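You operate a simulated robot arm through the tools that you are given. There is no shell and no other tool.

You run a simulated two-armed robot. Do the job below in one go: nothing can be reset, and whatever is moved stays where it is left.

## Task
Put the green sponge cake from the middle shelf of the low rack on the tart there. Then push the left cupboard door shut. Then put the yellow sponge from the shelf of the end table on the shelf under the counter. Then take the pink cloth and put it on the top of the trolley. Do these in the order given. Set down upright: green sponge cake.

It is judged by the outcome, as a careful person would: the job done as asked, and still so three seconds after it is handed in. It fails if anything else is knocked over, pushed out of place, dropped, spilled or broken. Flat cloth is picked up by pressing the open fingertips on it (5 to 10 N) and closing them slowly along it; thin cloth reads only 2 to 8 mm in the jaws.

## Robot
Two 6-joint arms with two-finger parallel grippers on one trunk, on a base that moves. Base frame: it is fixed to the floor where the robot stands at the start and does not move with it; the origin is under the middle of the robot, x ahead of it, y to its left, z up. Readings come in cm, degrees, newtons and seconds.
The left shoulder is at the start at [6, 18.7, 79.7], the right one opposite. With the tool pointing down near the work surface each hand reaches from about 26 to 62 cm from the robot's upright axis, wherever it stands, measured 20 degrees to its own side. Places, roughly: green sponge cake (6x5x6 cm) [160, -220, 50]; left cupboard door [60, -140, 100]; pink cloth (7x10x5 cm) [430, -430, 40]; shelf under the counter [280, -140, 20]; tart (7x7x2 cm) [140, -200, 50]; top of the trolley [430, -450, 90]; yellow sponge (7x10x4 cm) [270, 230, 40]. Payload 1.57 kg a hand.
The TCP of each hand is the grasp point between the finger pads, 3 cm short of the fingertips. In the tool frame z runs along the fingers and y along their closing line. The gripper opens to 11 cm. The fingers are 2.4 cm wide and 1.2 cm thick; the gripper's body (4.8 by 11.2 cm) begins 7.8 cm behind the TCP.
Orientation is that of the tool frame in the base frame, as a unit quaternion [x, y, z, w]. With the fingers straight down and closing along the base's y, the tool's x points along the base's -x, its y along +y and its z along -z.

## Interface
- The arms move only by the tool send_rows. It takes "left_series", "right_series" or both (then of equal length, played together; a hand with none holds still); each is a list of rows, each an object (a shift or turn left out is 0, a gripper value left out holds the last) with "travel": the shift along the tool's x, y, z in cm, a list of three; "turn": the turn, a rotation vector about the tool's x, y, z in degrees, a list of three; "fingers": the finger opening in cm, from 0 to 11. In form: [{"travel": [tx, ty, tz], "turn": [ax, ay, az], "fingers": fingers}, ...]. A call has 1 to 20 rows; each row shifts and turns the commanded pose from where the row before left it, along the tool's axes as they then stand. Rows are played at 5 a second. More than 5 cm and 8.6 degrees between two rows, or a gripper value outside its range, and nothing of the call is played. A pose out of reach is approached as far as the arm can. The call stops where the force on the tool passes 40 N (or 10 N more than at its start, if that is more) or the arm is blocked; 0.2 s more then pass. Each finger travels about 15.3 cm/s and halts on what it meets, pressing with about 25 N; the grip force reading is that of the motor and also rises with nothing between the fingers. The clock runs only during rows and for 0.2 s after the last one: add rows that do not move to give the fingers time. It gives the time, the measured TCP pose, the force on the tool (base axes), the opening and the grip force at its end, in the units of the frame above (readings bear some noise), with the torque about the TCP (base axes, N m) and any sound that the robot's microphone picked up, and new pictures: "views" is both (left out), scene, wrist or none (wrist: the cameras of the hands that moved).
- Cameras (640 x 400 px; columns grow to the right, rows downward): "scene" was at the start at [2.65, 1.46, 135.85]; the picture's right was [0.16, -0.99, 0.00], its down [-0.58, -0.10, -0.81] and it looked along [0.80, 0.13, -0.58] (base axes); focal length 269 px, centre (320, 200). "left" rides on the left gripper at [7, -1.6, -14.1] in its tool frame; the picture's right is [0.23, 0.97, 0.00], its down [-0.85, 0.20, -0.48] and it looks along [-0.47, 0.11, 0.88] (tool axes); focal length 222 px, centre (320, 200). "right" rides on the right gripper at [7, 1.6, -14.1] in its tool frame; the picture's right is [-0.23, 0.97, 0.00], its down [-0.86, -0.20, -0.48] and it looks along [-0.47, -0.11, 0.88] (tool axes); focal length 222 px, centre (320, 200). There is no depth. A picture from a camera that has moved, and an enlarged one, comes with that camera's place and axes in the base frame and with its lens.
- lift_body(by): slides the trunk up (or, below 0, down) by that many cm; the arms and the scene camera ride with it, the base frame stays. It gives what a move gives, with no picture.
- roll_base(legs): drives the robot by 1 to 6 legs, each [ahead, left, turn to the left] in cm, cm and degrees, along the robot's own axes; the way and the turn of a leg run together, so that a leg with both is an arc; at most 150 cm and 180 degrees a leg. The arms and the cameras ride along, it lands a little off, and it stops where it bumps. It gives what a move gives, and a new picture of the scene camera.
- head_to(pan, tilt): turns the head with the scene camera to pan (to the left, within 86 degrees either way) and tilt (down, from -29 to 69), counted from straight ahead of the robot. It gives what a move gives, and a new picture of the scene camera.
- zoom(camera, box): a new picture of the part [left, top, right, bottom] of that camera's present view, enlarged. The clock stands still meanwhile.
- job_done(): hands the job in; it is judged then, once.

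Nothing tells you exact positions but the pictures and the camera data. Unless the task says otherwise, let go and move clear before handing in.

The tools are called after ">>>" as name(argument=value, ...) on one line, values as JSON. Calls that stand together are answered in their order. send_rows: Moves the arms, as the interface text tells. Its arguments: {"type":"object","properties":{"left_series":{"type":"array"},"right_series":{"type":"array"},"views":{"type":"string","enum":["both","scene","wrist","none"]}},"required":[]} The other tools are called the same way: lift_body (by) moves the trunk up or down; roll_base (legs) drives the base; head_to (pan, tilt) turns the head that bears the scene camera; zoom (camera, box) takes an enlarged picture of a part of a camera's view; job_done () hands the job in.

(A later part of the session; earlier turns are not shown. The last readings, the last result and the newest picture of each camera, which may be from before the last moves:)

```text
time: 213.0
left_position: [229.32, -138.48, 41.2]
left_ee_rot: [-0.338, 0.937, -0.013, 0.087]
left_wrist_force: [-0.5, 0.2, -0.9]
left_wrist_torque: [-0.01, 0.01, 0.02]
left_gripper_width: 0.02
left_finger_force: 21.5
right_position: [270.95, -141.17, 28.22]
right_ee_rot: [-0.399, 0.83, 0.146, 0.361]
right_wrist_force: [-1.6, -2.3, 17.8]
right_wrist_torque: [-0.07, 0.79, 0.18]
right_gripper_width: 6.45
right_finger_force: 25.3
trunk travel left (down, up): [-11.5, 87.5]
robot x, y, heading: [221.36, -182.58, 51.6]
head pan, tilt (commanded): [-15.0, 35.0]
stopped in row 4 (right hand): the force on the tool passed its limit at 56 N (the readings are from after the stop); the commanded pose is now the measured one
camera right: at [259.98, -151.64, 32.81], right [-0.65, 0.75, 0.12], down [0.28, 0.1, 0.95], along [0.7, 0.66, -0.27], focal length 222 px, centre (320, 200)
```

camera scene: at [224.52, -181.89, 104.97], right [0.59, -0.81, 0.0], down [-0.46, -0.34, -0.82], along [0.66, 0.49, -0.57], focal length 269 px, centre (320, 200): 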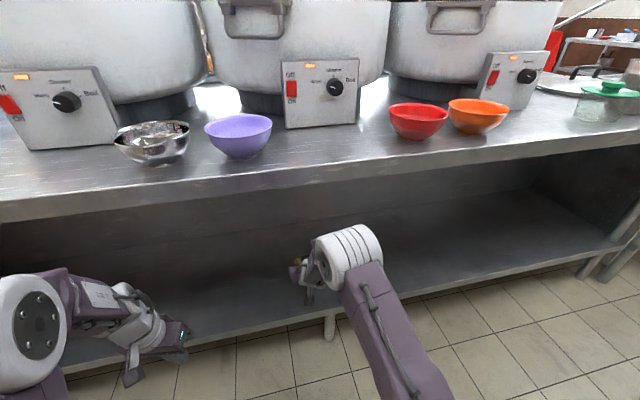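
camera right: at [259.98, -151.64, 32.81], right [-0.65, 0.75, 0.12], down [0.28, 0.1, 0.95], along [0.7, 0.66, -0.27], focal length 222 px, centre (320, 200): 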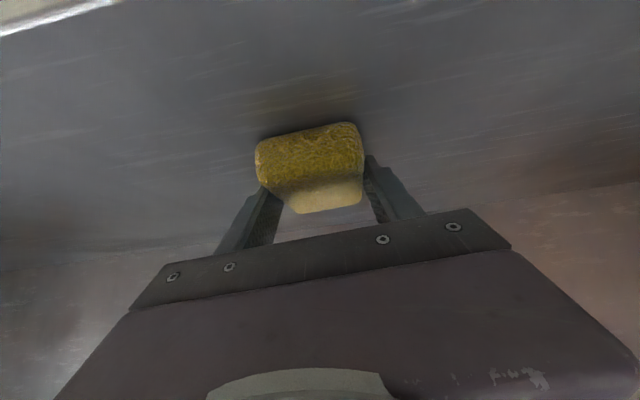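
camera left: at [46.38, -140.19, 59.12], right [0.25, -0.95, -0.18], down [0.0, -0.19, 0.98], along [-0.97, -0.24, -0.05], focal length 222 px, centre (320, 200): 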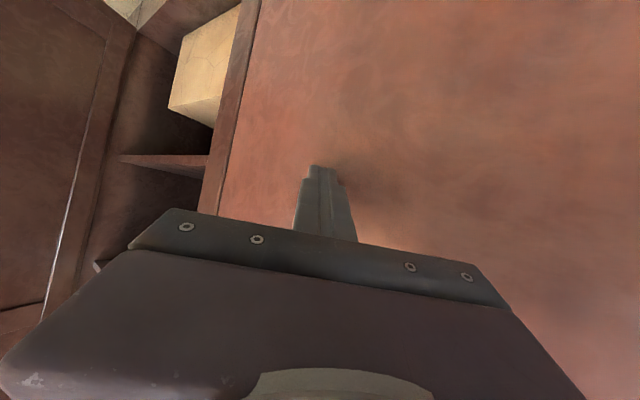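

The sponge is down on the shelf (shelf is at about z=24.5). I ease off the pressure slightly and open the fingers.

>>> send_rows(right_series=[{"travel": [-0.17, 0, -0.18]}, {"fingers": 6.4}, {"fingers": 6.8}, {"fingers": 7.4}, {"fingers": 8.4}, {"fingers": 9.5}, {}], views="wrist")

>>> zoom(camera="right", box=[220, 80, 420, 230])

```text
time: 214.6
left_position: [229.25, -138.46, 41.29]
left_ee_rot: [-0.337, 0.937, -0.013, 0.088]
left_wrist_force: [0.2, 0.1, 0.7]
left_wrist_torque: [0.01, 0.0, -0.02]
left_gripper_width: 0.04
left_finger_force: 21.6
right_position: [270.68, -141.56, 28.15]
right_ee_rot: [-0.4, 0.832, 0.144, 0.358]
right_wrist_force: [7.6, -15.5, 23.6]
right_wrist_torque: [0.38, 0.32, 0.12]
right_gripper_width: 8.03
right_finger_force: 0.0
trunk travel left (down, up): [-11.5, 87.5]
robot x, y, heading: [220.85, -182.31, 51.5]
head pan, tilt (commanded): [-15.0, 35.0]
camera right: at [259.9, -151.87, 32.95], right [-0.65, 0.75, 0.12], down [0.29, 0.1, 0.95], along [0.7, 0.65, -0.28], focal length 222 px, centre (320, 200)
```

right: 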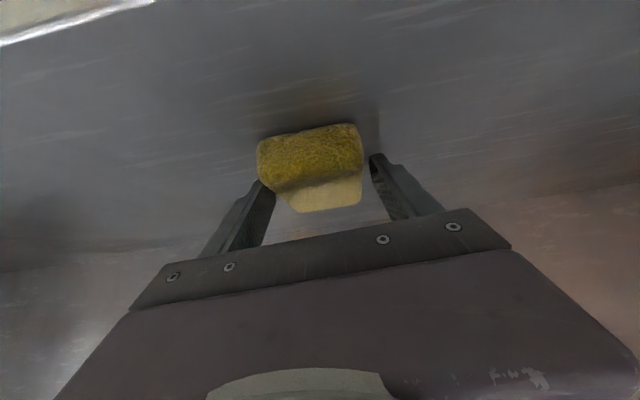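

```text
2.67 times, centred on (320, 155) of right
camera zoom: at [259.9, -151.87, 32.95], right [-0.65, 0.75, 0.12], down [0.29, 0.1, 0.95], along [0.7, 0.65, -0.28], focal length 592 px, centre (320, 320)
```

zoom: 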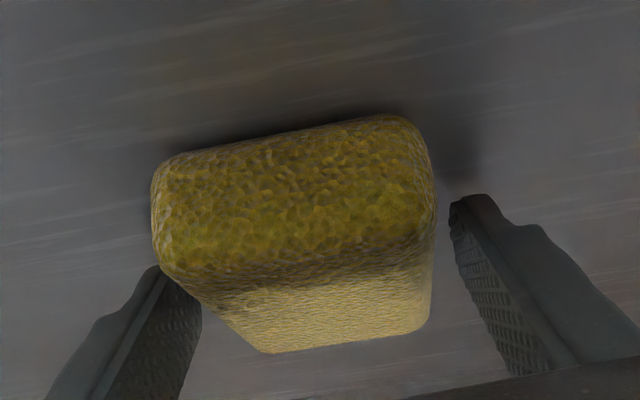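

A fingertip is pressing on the shelf and hinders the opening. I raise the hand slightly and finish opening.

>>> send_rows(right_series=[{"travel": [-0.28, 0, -0.28]}, {"travel": [-0.28, 0, -0.28]}, {"fingers": 9.5}, {}], views="wrist")

>>> zoom(camera="right", box=[220, 80, 420, 230])

```text
time: 215.6
left_position: [229.29, -138.36, 41.12]
left_ee_rot: [-0.337, 0.937, -0.013, 0.086]
left_wrist_force: [-0.5, -0.4, 0.1]
left_wrist_torque: [0.02, -0.01, -0.01]
left_gripper_width: 0.0
left_finger_force: 21.3
right_position: [270.78, -141.46, 28.82]
right_ee_rot: [-0.4, 0.832, 0.144, 0.357]
right_wrist_force: [-0.7, 0.6, -0.2]
right_wrist_torque: [-0.03, 0.0, 0.04]
right_gripper_width: 9.5
right_finger_force: 0.2
trunk travel left (down, up): [-11.5, 87.5]
robot x, y, heading: [220.95, -182.72, 51.8]
head pan, tilt (commanded): [-15.0, 35.0]
camera right: at [259.92, -151.73, 33.59], right [-0.65, 0.75, 0.12], down [0.29, 0.1, 0.95], along [0.7, 0.65, -0.28], focal length 222 px, centre (320, 200)
```

right: 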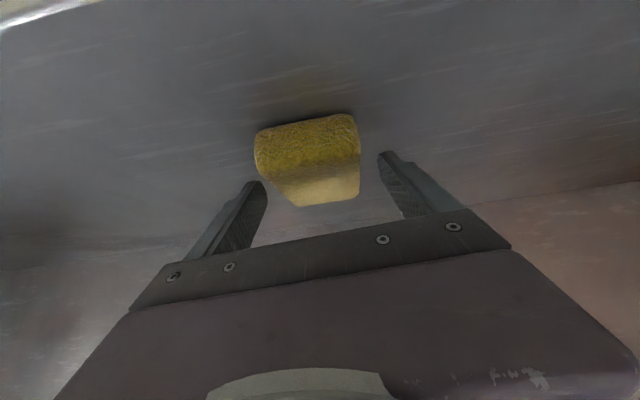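

```text
2.67 times, centred on (320, 155) of right
camera zoom: at [259.92, -151.73, 33.59], right [-0.65, 0.75, 0.12], down [0.29, 0.1, 0.95], along [0.7, 0.65, -0.28], focal length 592 px, centre (320, 320)
```

zoom: 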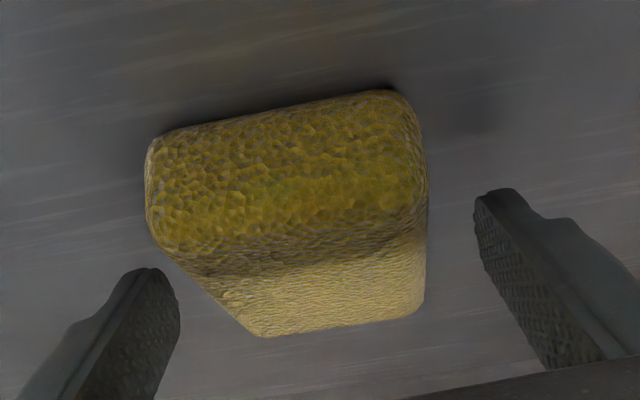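

The sponge lies flat on the shelf, free of the fingers. I withdraw the hand along its line and back off.

>>> send_rows(right_series=[{"travel": [-0.2, 0, -1.5]}, {"travel": [-0.3, 0, -2.5]}, {"travel": [-0.3, 0, -3]}, {"travel": [0, 0, -3]}, {}], views="wrist")

>>> roll_base(legs=[[-14, 0, 0]])

```text
time: 216.8
left_position: [229.53, -138.22, 41.11]
left_ee_rot: [-0.337, 0.937, -0.013, 0.088]
left_wrist_force: [0.3, 0.9, 0.1]
left_wrist_torque: [-0.01, 0.01, 0.01]
left_gripper_width: 0.0
left_finger_force: 21.9
right_position: [266.39, -146.02, 36.4]
right_ee_rot: [-0.399, 0.832, 0.144, 0.357]
right_wrist_force: [0.4, -0.1, -0.1]
right_wrist_torque: [-0.02, 0.01, 0.02]
right_gripper_width: 9.47
right_finger_force: 0.0
trunk travel left (down, up): [-11.5, 87.5]
robot x, y, heading: [220.98, -182.7, 51.5]
head pan, tilt (commanded): [-15.0, 35.0]
camera right: at [255.47, -156.4, 41.23], right [-0.65, 0.75, 0.12], down [0.29, 0.1, 0.95], along [0.7, 0.65, -0.28], focal length 222 px, centre (320, 200)
```

right: 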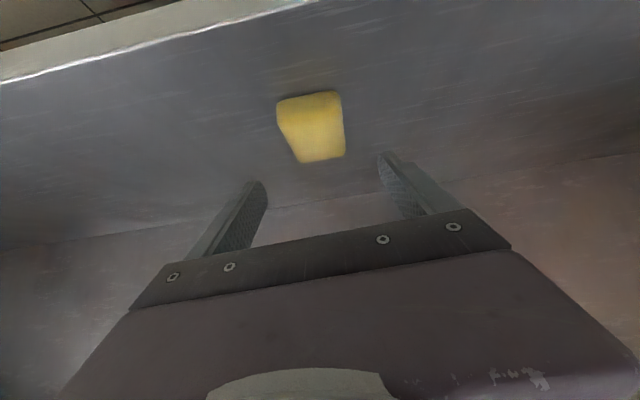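

```text
time: 218.2
left_position: [220.54, -149.36, 41.18]
left_ee_rot: [-0.338, 0.937, -0.013, 0.086]
left_wrist_force: [-0.2, -0.2, 0.5]
left_wrist_torque: [0.03, -0.01, 0.01]
left_gripper_width: 0.0
left_finger_force: 21.5
right_position: [257.57, -156.81, 36.47]
right_ee_rot: [-0.4, 0.832, 0.143, 0.357]
right_wrist_force: [0.7, 0.2, -0.4]
right_wrist_torque: [0.0, 0.01, 0.03]
right_gripper_width: 9.49
right_finger_force: 0.0
trunk travel left (down, up): [-11.5, 87.5]
robot x, y, heading: [212.74, -193.26, 51.6]
head pan, tilt (commanded): [-15.0, 35.0]
camera scene: at [215.79, -192.83, 104.97], right [0.59, -0.8, 0.0], down [-0.46, -0.34, -0.82], along [0.66, 0.49, -0.57], focal length 269 px, centre (320, 200)
```

scene: 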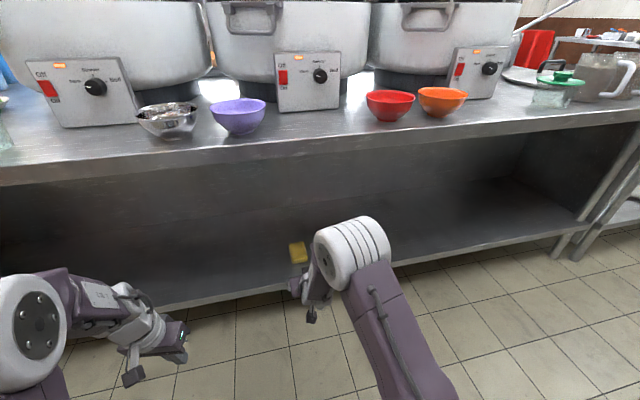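

The sponge rests well inside the shelf under the counter. I fold the right hand back in and then raise the trunk again for travelling.

>>> send_rows(right_series=[{"travel": [1.2, 0, -3.94], "turn": [0, 6.3, 0]}, {"travel": [1.63, 0, -3.78], "turn": [0, 6.3, 0]}, {"travel": [2.03, 0, -3.58], "turn": [0, 6.3, 0]}, {"travel": [2.41, 0, -3.34], "turn": [0, 6.3, 0]}, {"travel": [2.76, 0, -3.06], "turn": [0, 6.3, 0]}, {"travel": [2.0, 0, -1.6], "turn": [0, 6.3, 0]}, {"travel": [1, 0, -0.5], "turn": [0, 6.3, 0]}, {}], views="none")

>>> head_to(pan=-86, tilt=35)

>>> head_to(pan=-60, tilt=20)

```text
time: 220.0
left_position: [220.53, -149.35, 41.12]
left_ee_rot: [-0.339, 0.937, -0.012, 0.086]
left_wrist_force: [-0.3, -0.6, -0.3]
left_wrist_torque: [0.0, -0.01, 0.02]
left_gripper_width: 0.0
left_finger_force: 21.5
right_position: [243.26, -173.15, 47.52]
right_ee_rot: [-0.425, 0.905, -0.018, 0.018]
right_wrist_force: [0.8, 0.3, 0.5]
right_wrist_torque: [-0.01, 0.02, -0.01]
right_gripper_width: 9.5
right_finger_force: 0.0
trunk travel left (down, up): [-11.5, 87.5]
robot x, y, heading: [212.77, -193.15, 51.4]
head pan, tilt (commanded): [-15.0, 35.0]
```

```text
time: 221.4
left_position: [220.58, -149.29, 41.21]
left_ee_rot: [-0.338, 0.937, -0.013, 0.087]
left_wrist_force: [-0.1, 0.2, 0.2]
left_wrist_torque: [0.01, 0.02, 0.01]
left_gripper_width: 0.0
left_finger_force: 21.6
right_position: [243.34, -173.06, 47.44]
right_ee_rot: [-0.426, 0.905, -0.018, 0.019]
right_wrist_force: [0.2, 0.0, -0.1]
right_wrist_torque: [0.02, 0.01, 0.0]
right_gripper_width: 9.52
right_finger_force: 0.0
trunk travel left (down, up): [-11.5, 87.5]
robot x, y, heading: [212.7, -193.33, 51.7]
head pan, tilt (commanded): [-85.9, 35.0]
camera scene: at [215.97, -203.05, 104.97], right [-0.57, -0.82, 0.0], down [-0.47, 0.32, -0.82], along [0.68, -0.46, -0.57], focal length 269 px, centre (320, 200)
```

scene: 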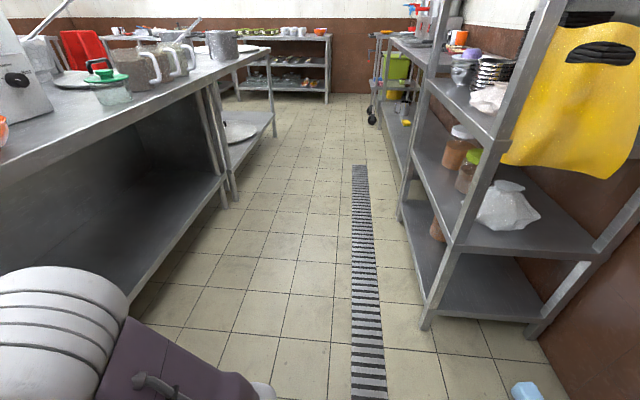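

```text
time: 222.3
left_position: [220.5, -149.32, 41.04]
left_ee_rot: [-0.338, 0.937, -0.013, 0.087]
left_wrist_force: [1.1, 0.8, -0.3]
left_wrist_torque: [-0.02, -0.01, 0.0]
left_gripper_width: 0.0
left_finger_force: 21.2
right_position: [243.37, -173.09, 47.43]
right_ee_rot: [-0.425, 0.905, -0.017, 0.019]
right_wrist_force: [-0.2, 1.3, 0.3]
right_wrist_torque: [0.02, 0.04, 0.0]
right_gripper_width: 9.51
right_finger_force: 0.1
trunk travel left (down, up): [-11.5, 87.5]
robot x, y, heading: [212.61, -193.39, 51.5]
head pan, tilt (commanded): [-60.0, 20.0]
camera scene: at [217.92, -199.46, 107.35], right [-0.15, -0.99, 0.0], down [-0.34, 0.05, -0.94], along [0.93, -0.14, -0.34], focal length 269 px, centre (320, 200)
```

scene: 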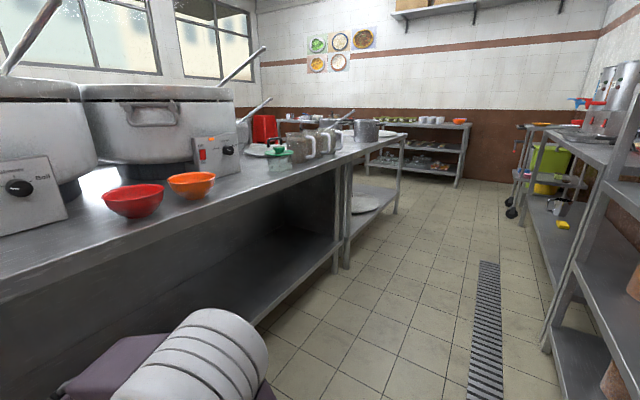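

The trolley stands at the far end on the right side. I raise the trunk back to normal and turn to face along the aisle.

>>> lift_body(by=31)

>>> roll_base(legs=[[10, 0, 0], [0, 0, -91]])

>>> head_to(pan=-10, tilt=25)

```text
time: 225.4
left_position: [220.52, -149.35, 72.02]
left_ee_rot: [-0.338, 0.937, -0.013, 0.086]
left_wrist_force: [0.2, -0.2, 0.6]
left_wrist_torque: [0.05, 0.0, 0.04]
left_gripper_width: 0.02
left_finger_force: 21.2
right_position: [243.48, -173.08, 78.48]
right_ee_rot: [-0.425, 0.905, -0.017, 0.019]
right_wrist_force: [0.1, 0.7, -0.3]
right_wrist_torque: [0.01, 0.0, 0.04]
right_gripper_width: 9.49
right_finger_force: 0.1
trunk travel left (down, up): [-42.5, 56.5]
robot x, y, heading: [212.12, -193.48, 51.6]
head pan, tilt (commanded): [-60.0, 20.0]
```

```text
time: 230.4
left_position: [262.31, -195.31, 72.02]
left_ee_rot: [0.439, 0.894, -0.072, 0.05]
left_wrist_force: [-0.6, 0.3, -0.2]
left_wrist_torque: [-0.02, 0.01, 0.04]
left_gripper_width: 0.0
left_finger_force: 21.4
right_position: [237.84, -217.33, 78.44]
right_ee_rot: [0.355, 0.935, -0.026, 0.001]
right_wrist_force: [0.0, 0.3, 0.2]
right_wrist_torque: [0.0, 0.0, -0.02]
right_gripper_width: 9.51
right_finger_force: 0.1
trunk travel left (down, up): [-42.5, 56.5]
robot x, y, heading: [218.37, -185.89, -40.5]
head pan, tilt (commanded): [-60.0, 20.0]
camera scene: at [212.28, -191.0, 138.36], right [-0.98, 0.18, 0.0], down [0.06, 0.34, -0.94], along [-0.17, -0.92, -0.34], focal length 269 px, centre (320, 200)
```

scene: 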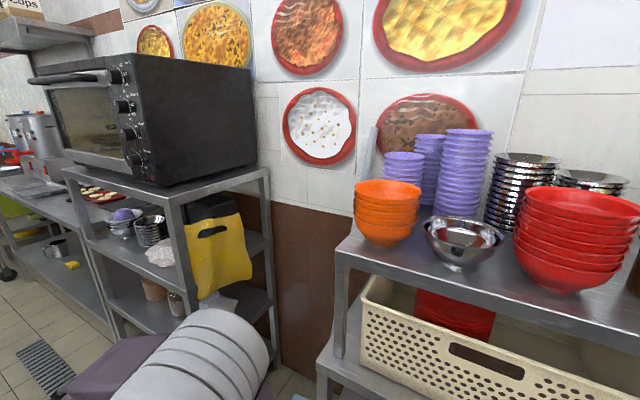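

```text
time: 231.6
left_position: [262.28, -195.38, 72.1]
left_ee_rot: [0.439, 0.894, -0.072, 0.051]
left_wrist_force: [0.6, 0.2, -0.6]
left_wrist_torque: [0.01, -0.02, -0.03]
left_gripper_width: 0.0
left_finger_force: 21.0
right_position: [237.75, -217.28, 78.42]
right_ee_rot: [0.356, 0.934, -0.025, 0.001]
right_wrist_force: [0.4, -0.6, 0.0]
right_wrist_torque: [-0.02, -0.01, 0.0]
right_gripper_width: 9.49
right_finger_force: 0.0
trunk travel left (down, up): [-42.5, 56.5]
robot x, y, heading: [218.84, -185.83, -40.5]
head pan, tilt (commanded): [-10.0, 25.0]
camera scene: at [219.83, -188.95, 137.55], right [-0.77, -0.64, 0.0], down [-0.27, 0.33, -0.91], along [0.58, -0.7, -0.42], focal length 269 px, centre (320, 200)
```

scene: 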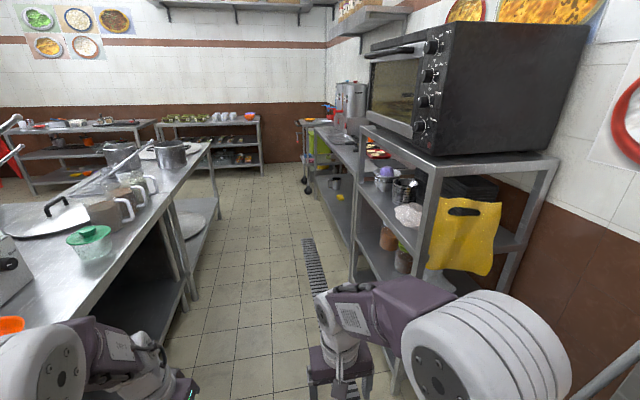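

The aisle ahead is clear and the trolley with casters stands at the end on the right, at about [435,-430]. I drive 150 cm ahead and look again.

>>> roll_base(legs=[[150, 0, 0]])

>>> head_to(pan=-20, tilt=30)

```text
time: 239.1
left_position: [376.01, -295.52, 71.97]
left_ee_rot: [0.448, 0.89, -0.071, 0.05]
left_wrist_force: [-0.1, 0.3, -0.6]
left_wrist_torque: [0.01, 0.01, 0.0]
left_gripper_width: 0.0
left_finger_force: 21.6
right_position: [350.95, -317.1, 78.47]
right_ee_rot: [0.364, 0.931, -0.025, 0.0]
right_wrist_force: [0.1, 0.6, 0.5]
right_wrist_torque: [-0.01, -0.03, -0.01]
right_gripper_width: 9.49
right_finger_force: 0.0
trunk travel left (down, up): [-42.5, 56.5]
robot x, y, heading: [332.44, -285.2, -41.6]
head pan, tilt (commanded): [-10.0, 25.0]
camera scene: at [333.66, -288.26, 137.55], right [-0.78, -0.62, 0.0], down [-0.26, 0.33, -0.91], along [0.56, -0.71, -0.42], focal length 269 px, centre (320, 200)
```

scene: 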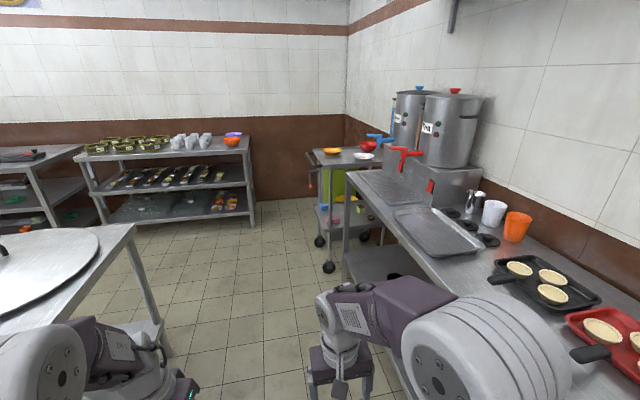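

```text
time: 239.8
left_position: [376.03, -295.52, 72.1]
left_ee_rot: [0.447, 0.89, -0.072, 0.05]
left_wrist_force: [-0.1, 0.6, -0.3]
left_wrist_torque: [0.04, 0.0, -0.01]
left_gripper_width: 0.0
left_finger_force: 21.6
right_position: [350.9, -317.13, 78.43]
right_ee_rot: [0.364, 0.931, -0.026, 0.001]
right_wrist_force: [0.5, -1.3, -0.1]
right_wrist_torque: [-0.02, -0.03, 0.01]
right_gripper_width: 9.52
right_finger_force: 0.1
trunk travel left (down, up): [-42.5, 56.5]
robot x, y, heading: [332.48, -285.07, -41.9]
head pan, tilt (commanded): [-20.0, 30.0]
camera scene: at [332.22, -288.97, 136.75], right [-0.88, -0.48, 0.0], down [-0.24, 0.44, -0.87], along [0.41, -0.76, -0.5], focal length 269 px, centre (320, 200)
```

scene: 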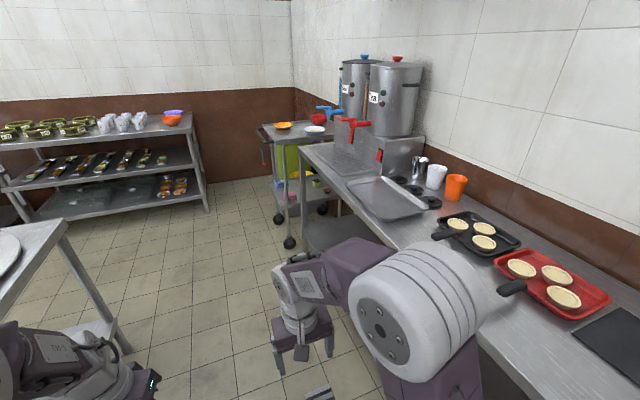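

The trolley is ahead right: bowls on its top, other things on its lower shelf. I zoom in to find the pink cloth.

>>> zoom(camera="scene", box=[250, 100, 350, 260])

```text
2.50 times, centred on (300, 180) of scene
camera zoom: at [332.22, -288.97, 136.75], right [-0.88, -0.48, 0.0], down [-0.24, 0.44, -0.87], along [0.41, -0.76, -0.5], focal length 672 px, centre (370, 250)
```

zoom: 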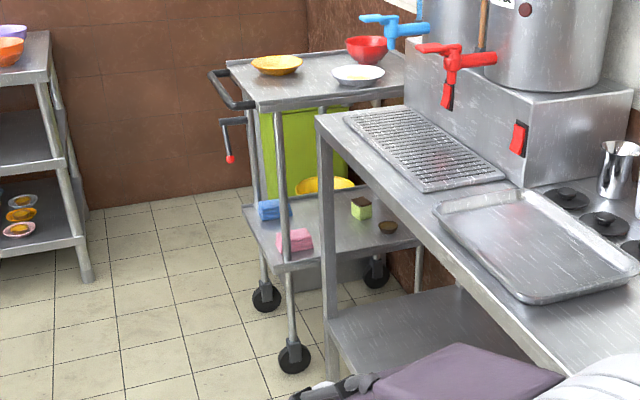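

Found it: the pink folded cloth lies on the trolley's lower shelf near the front ([432,-430,41]); the trolley top (z≈86) has free space right above it, in front of the bowls. I move to the aisle middle and drive on.

>>> roll_base(legs=[[0, 13, 2], [140, 0, 0]])

>>> head_to(pan=-60, tilt=40)

```text
time: 247.8
left_position: [495.4, -372.99, 72.04]
left_ee_rot: [0.424, 0.902, -0.07, 0.052]
left_wrist_force: [-0.2, 0.5, -1.0]
left_wrist_torque: [-0.01, -0.01, -0.01]
left_gripper_width: 0.0
left_finger_force: 21.5
right_position: [471.68, -395.84, 78.49]
right_ee_rot: [0.34, 0.94, -0.025, 0.001]
right_wrist_force: [0.1, 0.5, 0.3]
right_wrist_torque: [0.01, -0.02, 0.01]
right_gripper_width: 9.49
right_finger_force: 0.0
trunk travel left (down, up): [-42.5, 56.5]
robot x, y, heading: [451.29, -365.13, -38.6]
head pan, tilt (commanded): [-20.0, 30.0]
camera scene: at [451.41, -368.81, 136.75], right [-0.85, -0.52, 0.0], down [-0.26, 0.43, -0.87], along [0.45, -0.74, -0.5], focal length 269 px, centre (320, 200)
```

scene: 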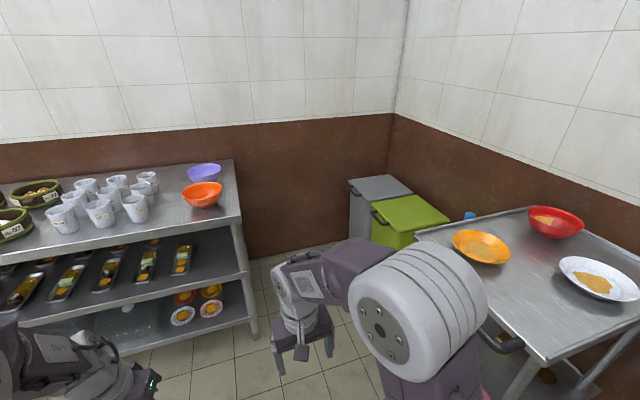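

```text
time: 248.8
left_position: [495.45, -373.2, 72.08]
left_ee_rot: [0.423, 0.902, -0.07, 0.052]
left_wrist_force: [0.3, 0.5, -0.8]
left_wrist_torque: [0.0, -0.04, -0.04]
left_gripper_width: 0.01
left_finger_force: 21.6
right_position: [471.57, -395.83, 78.49]
right_ee_rot: [0.34, 0.94, -0.025, 0.001]
right_wrist_force: [1.1, -1.2, 0.4]
right_wrist_torque: [0.0, 0.0, -0.02]
right_gripper_width: 9.47
right_finger_force: 0.1
trunk travel left (down, up): [-42.5, 56.5]
robot x, y, heading: [451.45, -365.0, -38.6]
head pan, tilt (commanded): [-60.0, 40.0]
camera scene: at [445.42, -369.48, 135.22], right [-0.99, 0.15, 0.0], down [0.1, 0.64, -0.77], along [-0.11, -0.76, -0.64], focal length 269 px, centre (320, 200)
```

scene: 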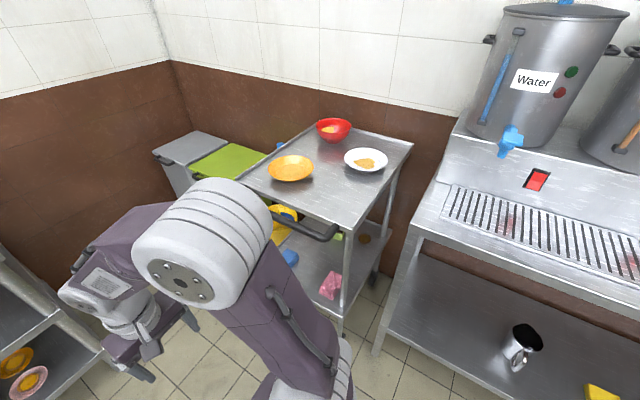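

I've reached the trolley's corner; the far shelf leaves little room ahead, so I shift toward the open side, turn to face the trolley here, and then look closely at the cloth.

>>> roll_base(legs=[[0, 11, 0], [0, 0, -91.4]])

>>> head_to(pan=18, tilt=45)

```text
time: 253.9
left_position: [447.68, -399.77, 72.12]
left_ee_rot: [0.946, 0.313, -0.086, -0.015]
left_wrist_force: [0.3, 0.7, -0.5]
left_wrist_torque: [-0.03, 0.02, -0.02]
left_gripper_width: 0.01
left_finger_force: 21.3
right_position: [426.28, -374.75, 78.49]
right_ee_rot: [0.916, 0.4, -0.018, -0.019]
right_wrist_force: [-0.1, -1.0, 0.2]
right_wrist_torque: [-0.01, 0.02, -0.02]
right_gripper_width: 9.46
right_finger_force: 0.0
trunk travel left (down, up): [-42.5, 56.5]
robot x, y, heading: [458.24, -356.18, -131.7]
head pan, tilt (commanded): [-60.0, 40.0]
camera scene: at [453.91, -350.01, 135.21], right [0.2, 0.98, 0.0], down [0.63, -0.13, -0.77], along [-0.75, 0.16, -0.64], focal length 269 px, centre (320, 200)
```

scene: 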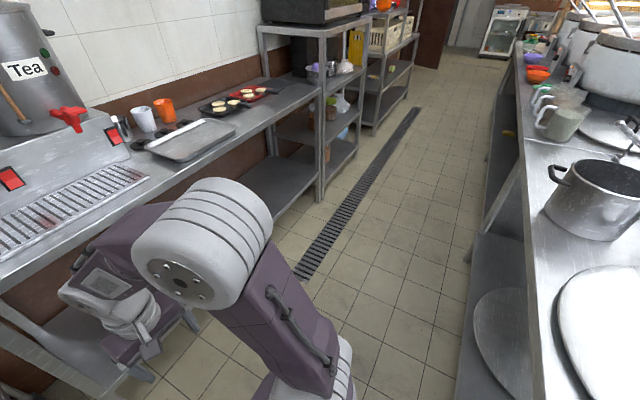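

```text
time: 255.5
left_position: [447.68, -399.76, 72.12]
left_ee_rot: [0.946, 0.312, -0.087, -0.015]
left_wrist_force: [-0.1, 0.1, 0.2]
left_wrist_torque: [0.02, -0.01, -0.01]
left_gripper_width: 0.0
left_finger_force: 21.3
right_position: [426.15, -374.72, 78.55]
right_ee_rot: [0.916, 0.4, -0.018, -0.018]
right_wrist_force: [0.3, 0.3, -0.1]
right_wrist_torque: [-0.02, 0.02, -0.01]
right_gripper_width: 9.5
right_finger_force: 0.1
trunk travel left (down, up): [-42.5, 56.5]
robot x, y, heading: [458.4, -356.35, -131.9]
head pan, tilt (commanded): [18.0, 45.0]
camera scene: at [458.96, -359.18, 134.49], right [-0.92, 0.4, 0.0], down [0.29, 0.65, -0.71], along [-0.29, -0.65, -0.71], focal length 269 px, centre (320, 200)
```

scene: 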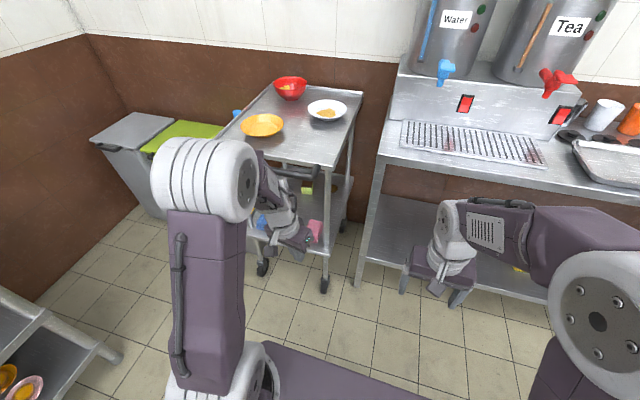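

Zooming in on the pink cloth and the trolley front.

>>> zoom(camera="scene", box=[220, 70, 380, 300])

>>> zoom(camera="scene", box=[290, 200, 354, 240])

```text
1.74 times, centred on (300, 185) of scene
camera zoom: at [458.96, -359.18, 134.49], right [-0.92, 0.4, 0.0], down [0.29, 0.65, -0.71], along [-0.29, -0.65, -0.71], focal length 468 px, centre (355, 226)
```

zoom: 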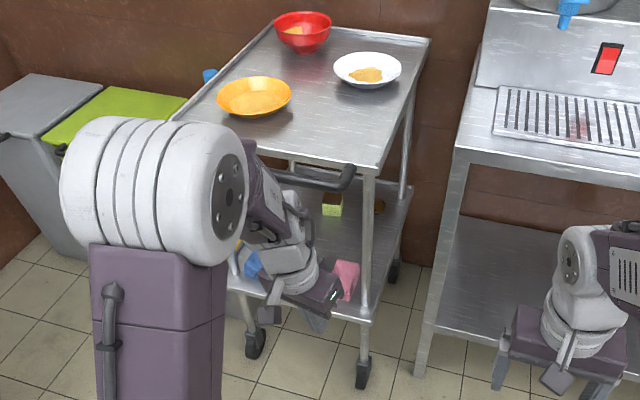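

```text
10.00 times, centred on (322, 220) of scene
camera zoom: at [458.96, -359.18, 134.49], right [-0.92, 0.4, 0.0], down [0.29, 0.65, -0.71], along [-0.29, -0.65, -0.71], focal length 2690 px, centre (300, 0)
```

zoom: 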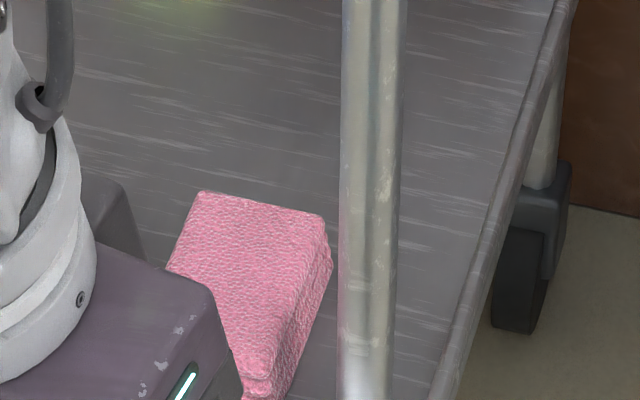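

The cloth is a folded block, about 5.6 cm wide across and 9 cm deep, centre ≈ [432,-427.6], just left of the trolley's front right post. I lower the trunk 12 cm and prepare the left hand at 45° pitch, slightly turned to keep clear of the post.

>>> lift_body(by=-12)

>>> send_rows(left_series=[{"travel": [-1.99, 0, 1.37], "turn": [-1.22, -7.24, -0.26], "fingers": 4}, {"travel": [-1.81, 0, 1.6], "turn": [-1.22, -7.24, -0.26], "fingers": 8.5}, {"travel": [-1.6, 0, 1.81], "turn": [-1.22, -7.24, -0.26]}, {"travel": [-1.37, 0, 1.99], "turn": [-1.22, -7.24, -0.26]}, {"travel": [-1.12, 0, 2.14], "turn": [-1.22, -7.24, -0.26]}, {}], views="both")

```text
time: 257.0
left_position: [447.68, -399.69, 60.04]
left_ee_rot: [0.946, 0.312, -0.086, -0.016]
left_wrist_force: [0.0, -0.4, 0.1]
left_wrist_torque: [0.01, 0.03, 0.0]
left_gripper_width: 0.01
left_finger_force: 21.3
right_position: [426.2, -374.73, 66.51]
right_ee_rot: [0.916, 0.4, -0.018, -0.018]
right_wrist_force: [-0.4, -0.1, 0.8]
right_wrist_torque: [0.02, -0.01, -0.01]
right_gripper_width: 9.48
right_finger_force: 0.0
trunk travel left (down, up): [-30.5, 68.5]
robot x, y, heading: [458.13, -356.18, -131.7]
head pan, tilt (commanded): [18.0, 45.0]
```

```text
time: 258.4
left_position: [440.06, -402.94, 56.06]
left_ee_rot: [0.897, 0.314, -0.305, 0.065]
left_wrist_force: [-0.2, 0.6, -0.2]
left_wrist_torque: [-0.01, -0.01, 0.0]
left_gripper_width: 8.52
left_finger_force: 0.0
left hand out of reach, approached as far as the arm can: row 2, 3, 4
right_position: [426.12, -374.75, 66.51]
right_ee_rot: [0.916, 0.4, -0.019, -0.018]
right_wrist_force: [-0.4, -0.5, -0.4]
right_wrist_torque: [-0.02, -0.02, -0.01]
right_gripper_width: 9.48
right_finger_force: 0.1
trunk travel left (down, up): [-30.5, 68.5]
robot x, y, heading: [458.16, -355.98, -131.9]
head pan, tilt (commanded): [18.0, 45.0]
camera scene: at [458.97, -359.18, 122.49], right [-0.92, 0.4, 0.0], down [0.28, 0.65, -0.71], along [-0.28, -0.65, -0.71], focal length 269 px, centre (320, 200)
camera left: at [450.5, -393.63, 63.53], right [0.73, -0.65, -0.21], down [-0.16, -0.46, 0.87], along [-0.67, -0.6, -0.44], focal length 222 px, centre (320, 200)
```

scene: 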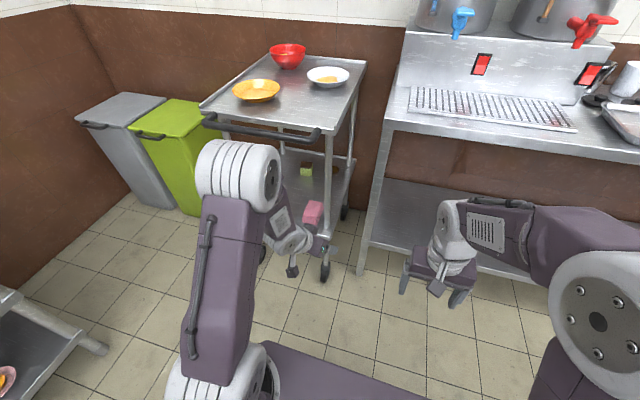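
left: 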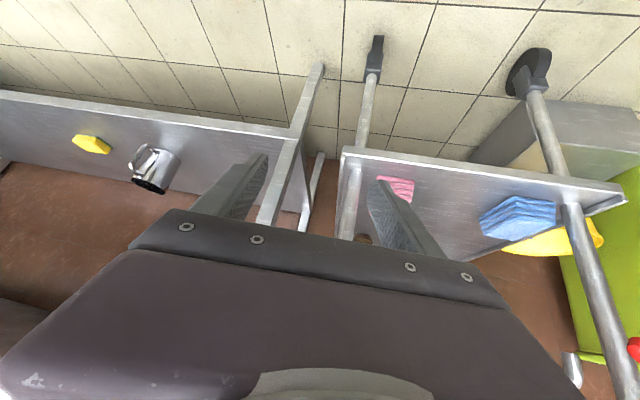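

The hand is below the trolley's handle level. I shift the base left and forward so that the hand comes in front of the cloth.

>>> roll_base(legs=[[0, 12, 0]])

>>> roll_base(legs=[[9, 0, 1.5]])

>>> send_rows(left_series=[{}], views="wrist")

```text
time: 259.6
left_position: [449.02, -410.99, 56.13]
left_ee_rot: [0.896, 0.316, -0.306, 0.065]
left_wrist_force: [0.0, 0.0, 0.1]
left_wrist_torque: [0.03, 0.04, -0.01]
left_gripper_width: 8.52
left_finger_force: 0.2
right_position: [435.14, -382.81, 66.42]
right_ee_rot: [0.916, 0.401, -0.019, -0.017]
right_wrist_force: [-0.5, -0.5, 0.9]
right_wrist_torque: [0.02, 0.05, -0.04]
right_gripper_width: 9.5
right_finger_force: 0.0
trunk travel left (down, up): [-30.5, 68.5]
robot x, y, heading: [466.69, -364.0, -131.6]
head pan, tilt (commanded): [18.0, 45.0]
camera scene: at [467.91, -367.14, 122.49], right [-0.92, 0.4, 0.0], down [0.28, 0.65, -0.71], along [-0.28, -0.65, -0.71], focal length 269 px, centre (320, 200)
```

scene: 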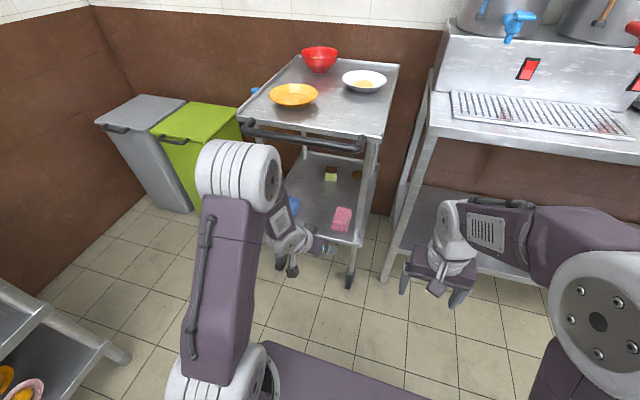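

```text
time: 260.7
left_position: [444.45, -418.08, 56.13]
left_ee_rot: [0.892, 0.328, -0.304, 0.07]
left_wrist_force: [0.3, 0.0, 0.9]
left_wrist_torque: [-0.01, -0.01, 0.0]
left_gripper_width: 8.51
left_finger_force: 0.0
right_position: [429.67, -390.48, 66.37]
right_ee_rot: [0.91, 0.413, -0.018, -0.018]
right_wrist_force: [0.1, 0.4, 0.0]
right_wrist_torque: [0.05, -0.03, -0.03]
right_gripper_width: 9.46
right_finger_force: 0.1
trunk travel left (down, up): [-30.5, 68.5]
robot x, y, heading: [461.34, -370.87, -130.0]
head pan, tilt (commanded): [18.0, 45.0]
camera scene: at [461.99, -373.89, 122.48], right [-0.93, 0.38, 0.0], down [0.27, 0.66, -0.71], along [-0.27, -0.65, -0.71], focal length 269 px, centre (320, 200)
```

scene: 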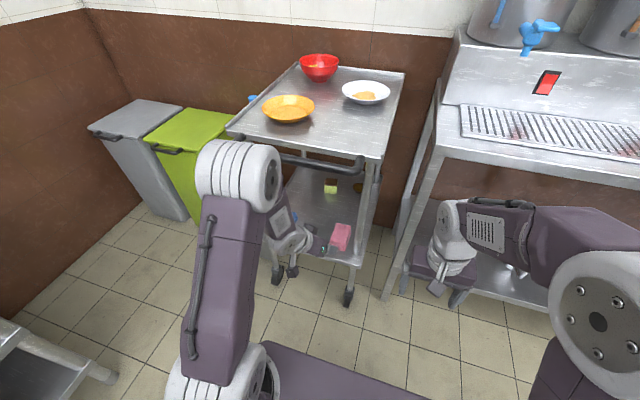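

```text
time: 261.1
left_position: [444.39, -418.07, 56.23]
left_ee_rot: [0.892, 0.327, -0.305, 0.07]
left_wrist_force: [-0.1, 0.4, 0.4]
left_wrist_torque: [-0.01, 0.0, 0.01]
left_gripper_width: 8.5
left_finger_force: 0.0
right_position: [429.78, -390.34, 66.39]
right_ee_rot: [0.911, 0.413, -0.018, -0.017]
right_wrist_force: [0.2, 0.5, 0.0]
right_wrist_torque: [-0.01, 0.02, -0.04]
right_gripper_width: 9.51
right_finger_force: 0.1
trunk travel left (down, up): [-30.5, 68.5]
robot x, y, heading: [461.32, -370.92, -130.0]
head pan, tilt (commanded): [18.0, 45.0]
camera left: at [454.58, -408.49, 63.55], right [0.75, -0.63, -0.21], down [-0.15, -0.46, 0.87], along [-0.65, -0.62, -0.44], focal length 222 px, centre (320, 200)
```

left: 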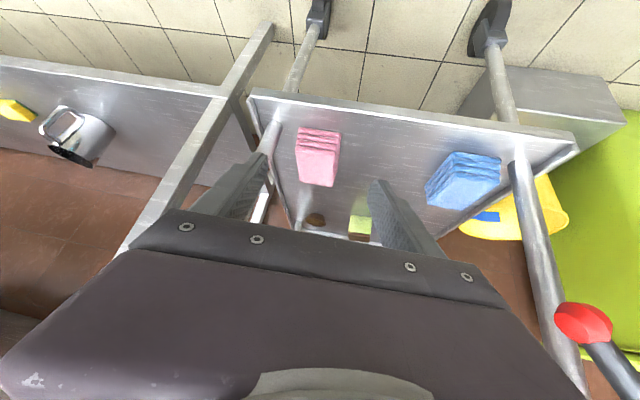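

Now the wrist camera has a clear view of the pink cloth, the post beside it and the blue cloth. I zoom in to measure.

>>> zoom(camera="left", box=[250, 90, 410, 190])

```text
4.00 times, centred on (330, 140) of left
camera zoom: at [454.58, -408.49, 63.55], right [0.75, -0.63, -0.21], down [-0.15, -0.46, 0.87], along [-0.65, -0.62, -0.44], focal length 888 px, centre (280, 440)
```

zoom: 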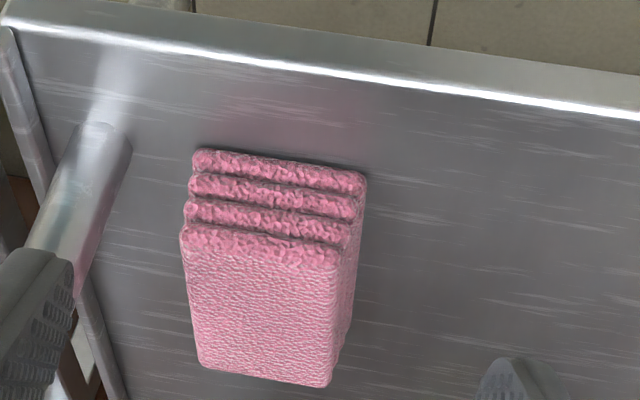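

The folded cloth: centre ≈ [431.8,-427.9], top z=44, shelf z≈40.3; the post is 2.8 cm to its right. I line up and approach along the finger direction, stopping short to check the post clearance.

>>> send_rows(left_series=[{"travel": [-2.3, 0.22, 0], "fingers": 8.4}, {"travel": [-2.3, 0.22, 0]}, {"travel": [0, 0, 3.5]}, {"travel": [0, 0, 3.5]}, {"travel": [0, 0, 3.5]}, {}], views="wrist")

>>> zoom(camera="left", box=[210, 80, 430, 220])

```text
time: 262.5
left_position: [436.84, -424.49, 50.29]
left_ee_rot: [0.892, 0.328, -0.305, 0.07]
left_wrist_force: [-0.4, 0.6, 0.6]
left_wrist_torque: [0.01, -0.02, -0.01]
left_gripper_width: 8.41
left_finger_force: 0.1
right_position: [429.81, -390.26, 66.33]
right_ee_rot: [0.91, 0.414, -0.019, -0.017]
right_wrist_force: [-0.3, 0.6, 0.0]
right_wrist_torque: [-0.01, 0.04, -0.02]
right_gripper_width: 9.5
right_finger_force: 0.0
trunk travel left (down, up): [-30.5, 68.5]
robot x, y, heading: [461.19, -370.96, -130.2]
head pan, tilt (commanded): [18.0, 45.0]
camera left: at [446.88, -414.87, 57.7], right [0.75, -0.63, -0.21], down [-0.15, -0.46, 0.87], along [-0.65, -0.62, -0.44], focal length 222 px, centre (320, 200)
```

left: 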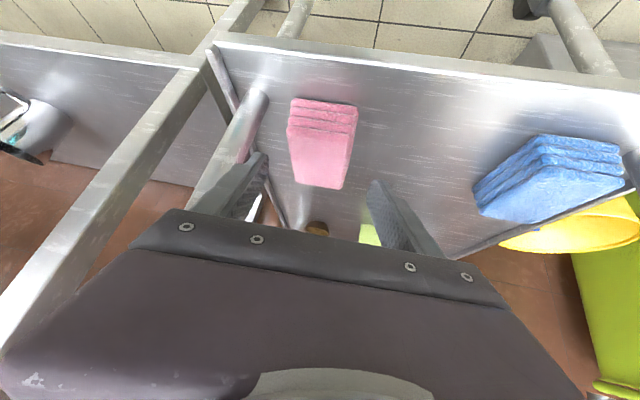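

```text
2.86 times, centred on (320, 150) of left
camera zoom: at [446.88, -414.87, 57.7], right [0.75, -0.63, -0.21], down [-0.15, -0.46, 0.87], along [-0.65, -0.62, -0.44], focal length 635 px, centre (320, 343)
```

zoom: 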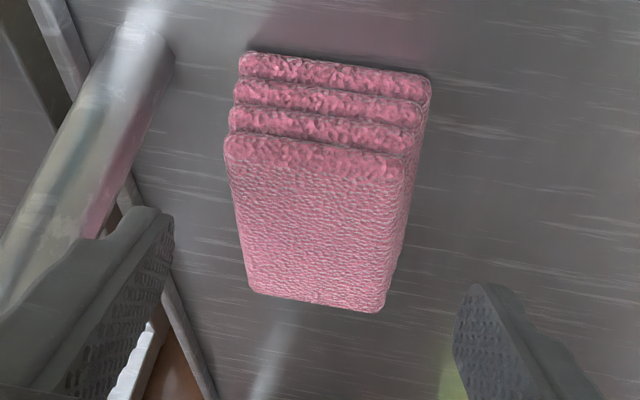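

Clearance to the post is a bit over 1 cm along this line and the cloth is centred between the fingers. I go the last 7.7 cm.

>>> send_rows(left_series=[{"travel": [0, 0, 2.6]}, {"travel": [0, 0, 2.6]}, {"travel": [0, 0, 2.4]}, {}], views="wrist")

>>> zoom(camera="left", box=[210, 80, 430, 220])

```text
time: 263.5
left_position: [432.98, -426.81, 44.37]
left_ee_rot: [0.892, 0.328, -0.305, 0.071]
left_wrist_force: [0.7, -0.1, -0.1]
left_wrist_torque: [-0.02, -0.03, -0.01]
left_gripper_width: 8.42
left_finger_force: 0.0
right_position: [429.71, -390.34, 66.39]
right_ee_rot: [0.91, 0.413, -0.018, -0.018]
right_wrist_force: [0.1, 0.0, 0.3]
right_wrist_torque: [0.0, 0.02, 0.0]
right_gripper_width: 9.49
right_finger_force: 0.0
trunk travel left (down, up): [-30.5, 68.5]
robot x, y, heading: [461.23, -371.02, -130.3]
head pan, tilt (commanded): [18.0, 45.0]
camera left: at [442.97, -417.26, 51.79], right [0.75, -0.63, -0.21], down [-0.15, -0.46, 0.87], along [-0.65, -0.62, -0.44], focal length 222 px, centre (320, 200)
```

left: 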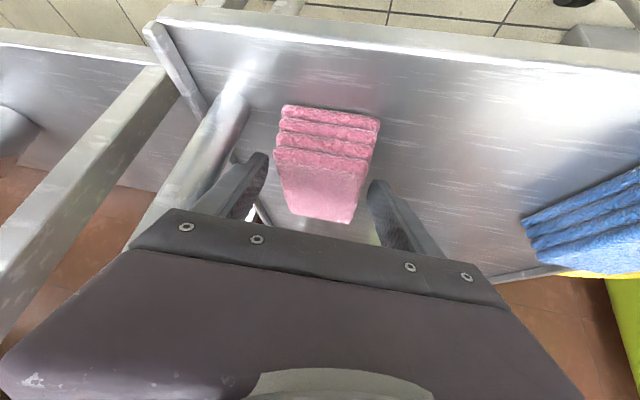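

```text
2.86 times, centred on (320, 150) of left
camera zoom: at [442.97, -417.26, 51.79], right [0.75, -0.63, -0.21], down [-0.15, -0.46, 0.87], along [-0.65, -0.62, -0.44], focal length 635 px, centre (320, 343)
```

zoom: 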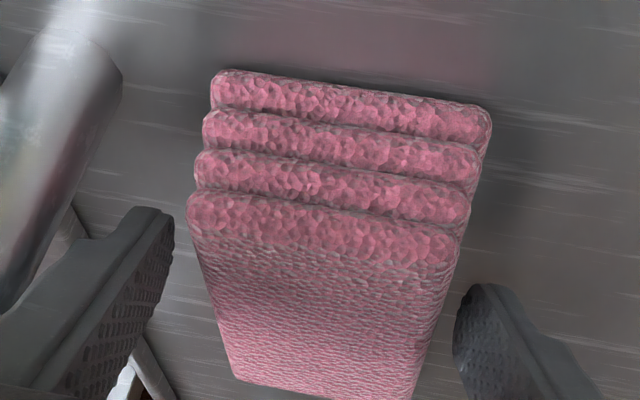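

The fingers bracket the folded cloth. I close slowly.

>>> send_rows(left_series=[{"fingers": 7.6}, {"fingers": 7}, {"fingers": 6.4}, {"fingers": 5.8}, {"fingers": 5.2}, {"fingers": 4.4}, {"fingers": 3.4}, {}, {}], views="wrist")

>>> zoom(camera="left", box=[210, 80, 430, 220])

```text
time: 265.5
left_position: [432.93, -426.9, 44.51]
left_ee_rot: [0.891, 0.328, -0.305, 0.07]
left_wrist_force: [0.6, -0.4, 3.4]
left_wrist_torque: [-0.16, -0.07, 0.1]
left_gripper_width: 6.84
left_finger_force: 24.7
right_position: [429.71, -390.19, 66.55]
right_ee_rot: [0.911, 0.412, -0.018, -0.017]
right_wrist_force: [0.7, 0.5, 0.1]
right_wrist_torque: [0.02, -0.02, 0.0]
right_gripper_width: 9.48
right_finger_force: 0.1
trunk travel left (down, up): [-30.5, 68.5]
robot x, y, heading: [461.27, -370.73, -130.3]
head pan, tilt (commanded): [18.0, 45.0]
camera left: at [443.0, -417.25, 51.83], right [0.75, -0.63, -0.21], down [-0.15, -0.46, 0.87], along [-0.65, -0.62, -0.44], focal length 222 px, centre (320, 200)
```

left: 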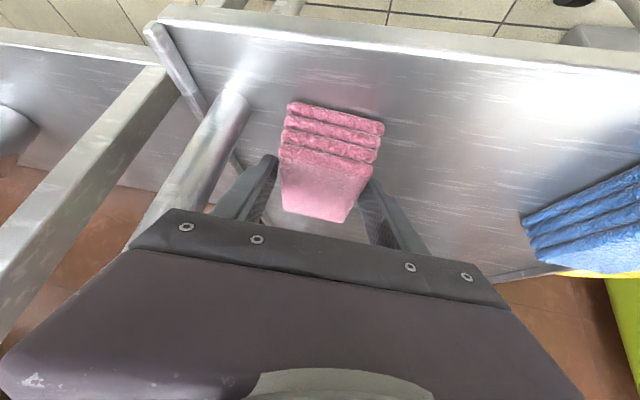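

```text
2.86 times, centred on (320, 150) of left
camera zoom: at [443.0, -417.25, 51.83], right [0.75, -0.63, -0.21], down [-0.15, -0.46, 0.87], along [-0.65, -0.62, -0.44], focal length 635 px, centre (320, 343)
```

zoom: 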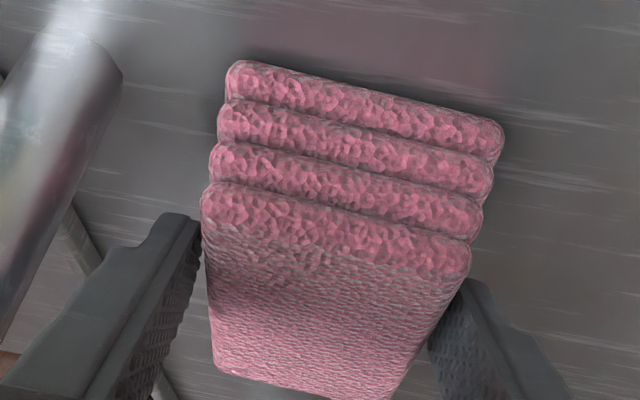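

Gripped at 6.8 cm. I lift a little and check whether it comes along.

>>> send_rows(left_series=[{"travel": [-0.3, -0.04, -0.4]}, {"travel": [-0.3, -0.04, -0.4]}, {"travel": [-0.3, -0.04, -0.4]}, {}], views="wrist")

>>> zoom(camera="left", box=[210, 80, 430, 220])

```text
time: 266.5
left_position: [432.88, -426.82, 45.72]
left_ee_rot: [0.892, 0.328, -0.303, 0.07]
left_wrist_force: [0.0, -0.3, -0.4]
left_wrist_torque: [-0.02, -0.03, -0.01]
left_gripper_width: 6.74
left_finger_force: 25.2
right_position: [429.73, -390.36, 66.54]
right_ee_rot: [0.911, 0.412, -0.018, -0.017]
right_wrist_force: [-0.5, -0.9, -0.1]
right_wrist_torque: [0.0, 0.01, 0.02]
right_gripper_width: 9.47
right_finger_force: 0.0
trunk travel left (down, up): [-30.5, 68.5]
robot x, y, heading: [461.05, -370.93, -130.0]
head pan, tilt (commanded): [18.0, 45.0]
camera left: at [443.05, -417.22, 53.15], right [0.75, -0.63, -0.21], down [-0.15, -0.46, 0.87], along [-0.65, -0.62, -0.44], focal length 222 px, centre (320, 200)
```

left: 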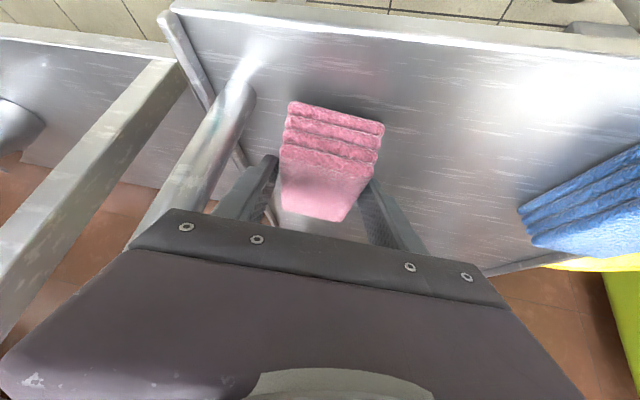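

```text
2.86 times, centred on (320, 150) of left
camera zoom: at [443.05, -417.22, 53.15], right [0.75, -0.63, -0.21], down [-0.15, -0.46, 0.87], along [-0.65, -0.62, -0.44], focal length 635 px, centre (320, 343)
```

zoom: 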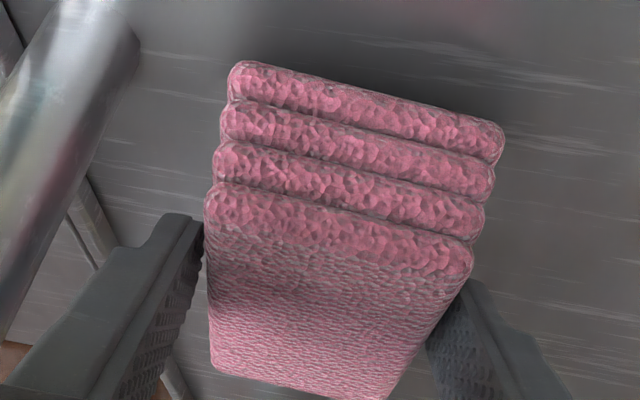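

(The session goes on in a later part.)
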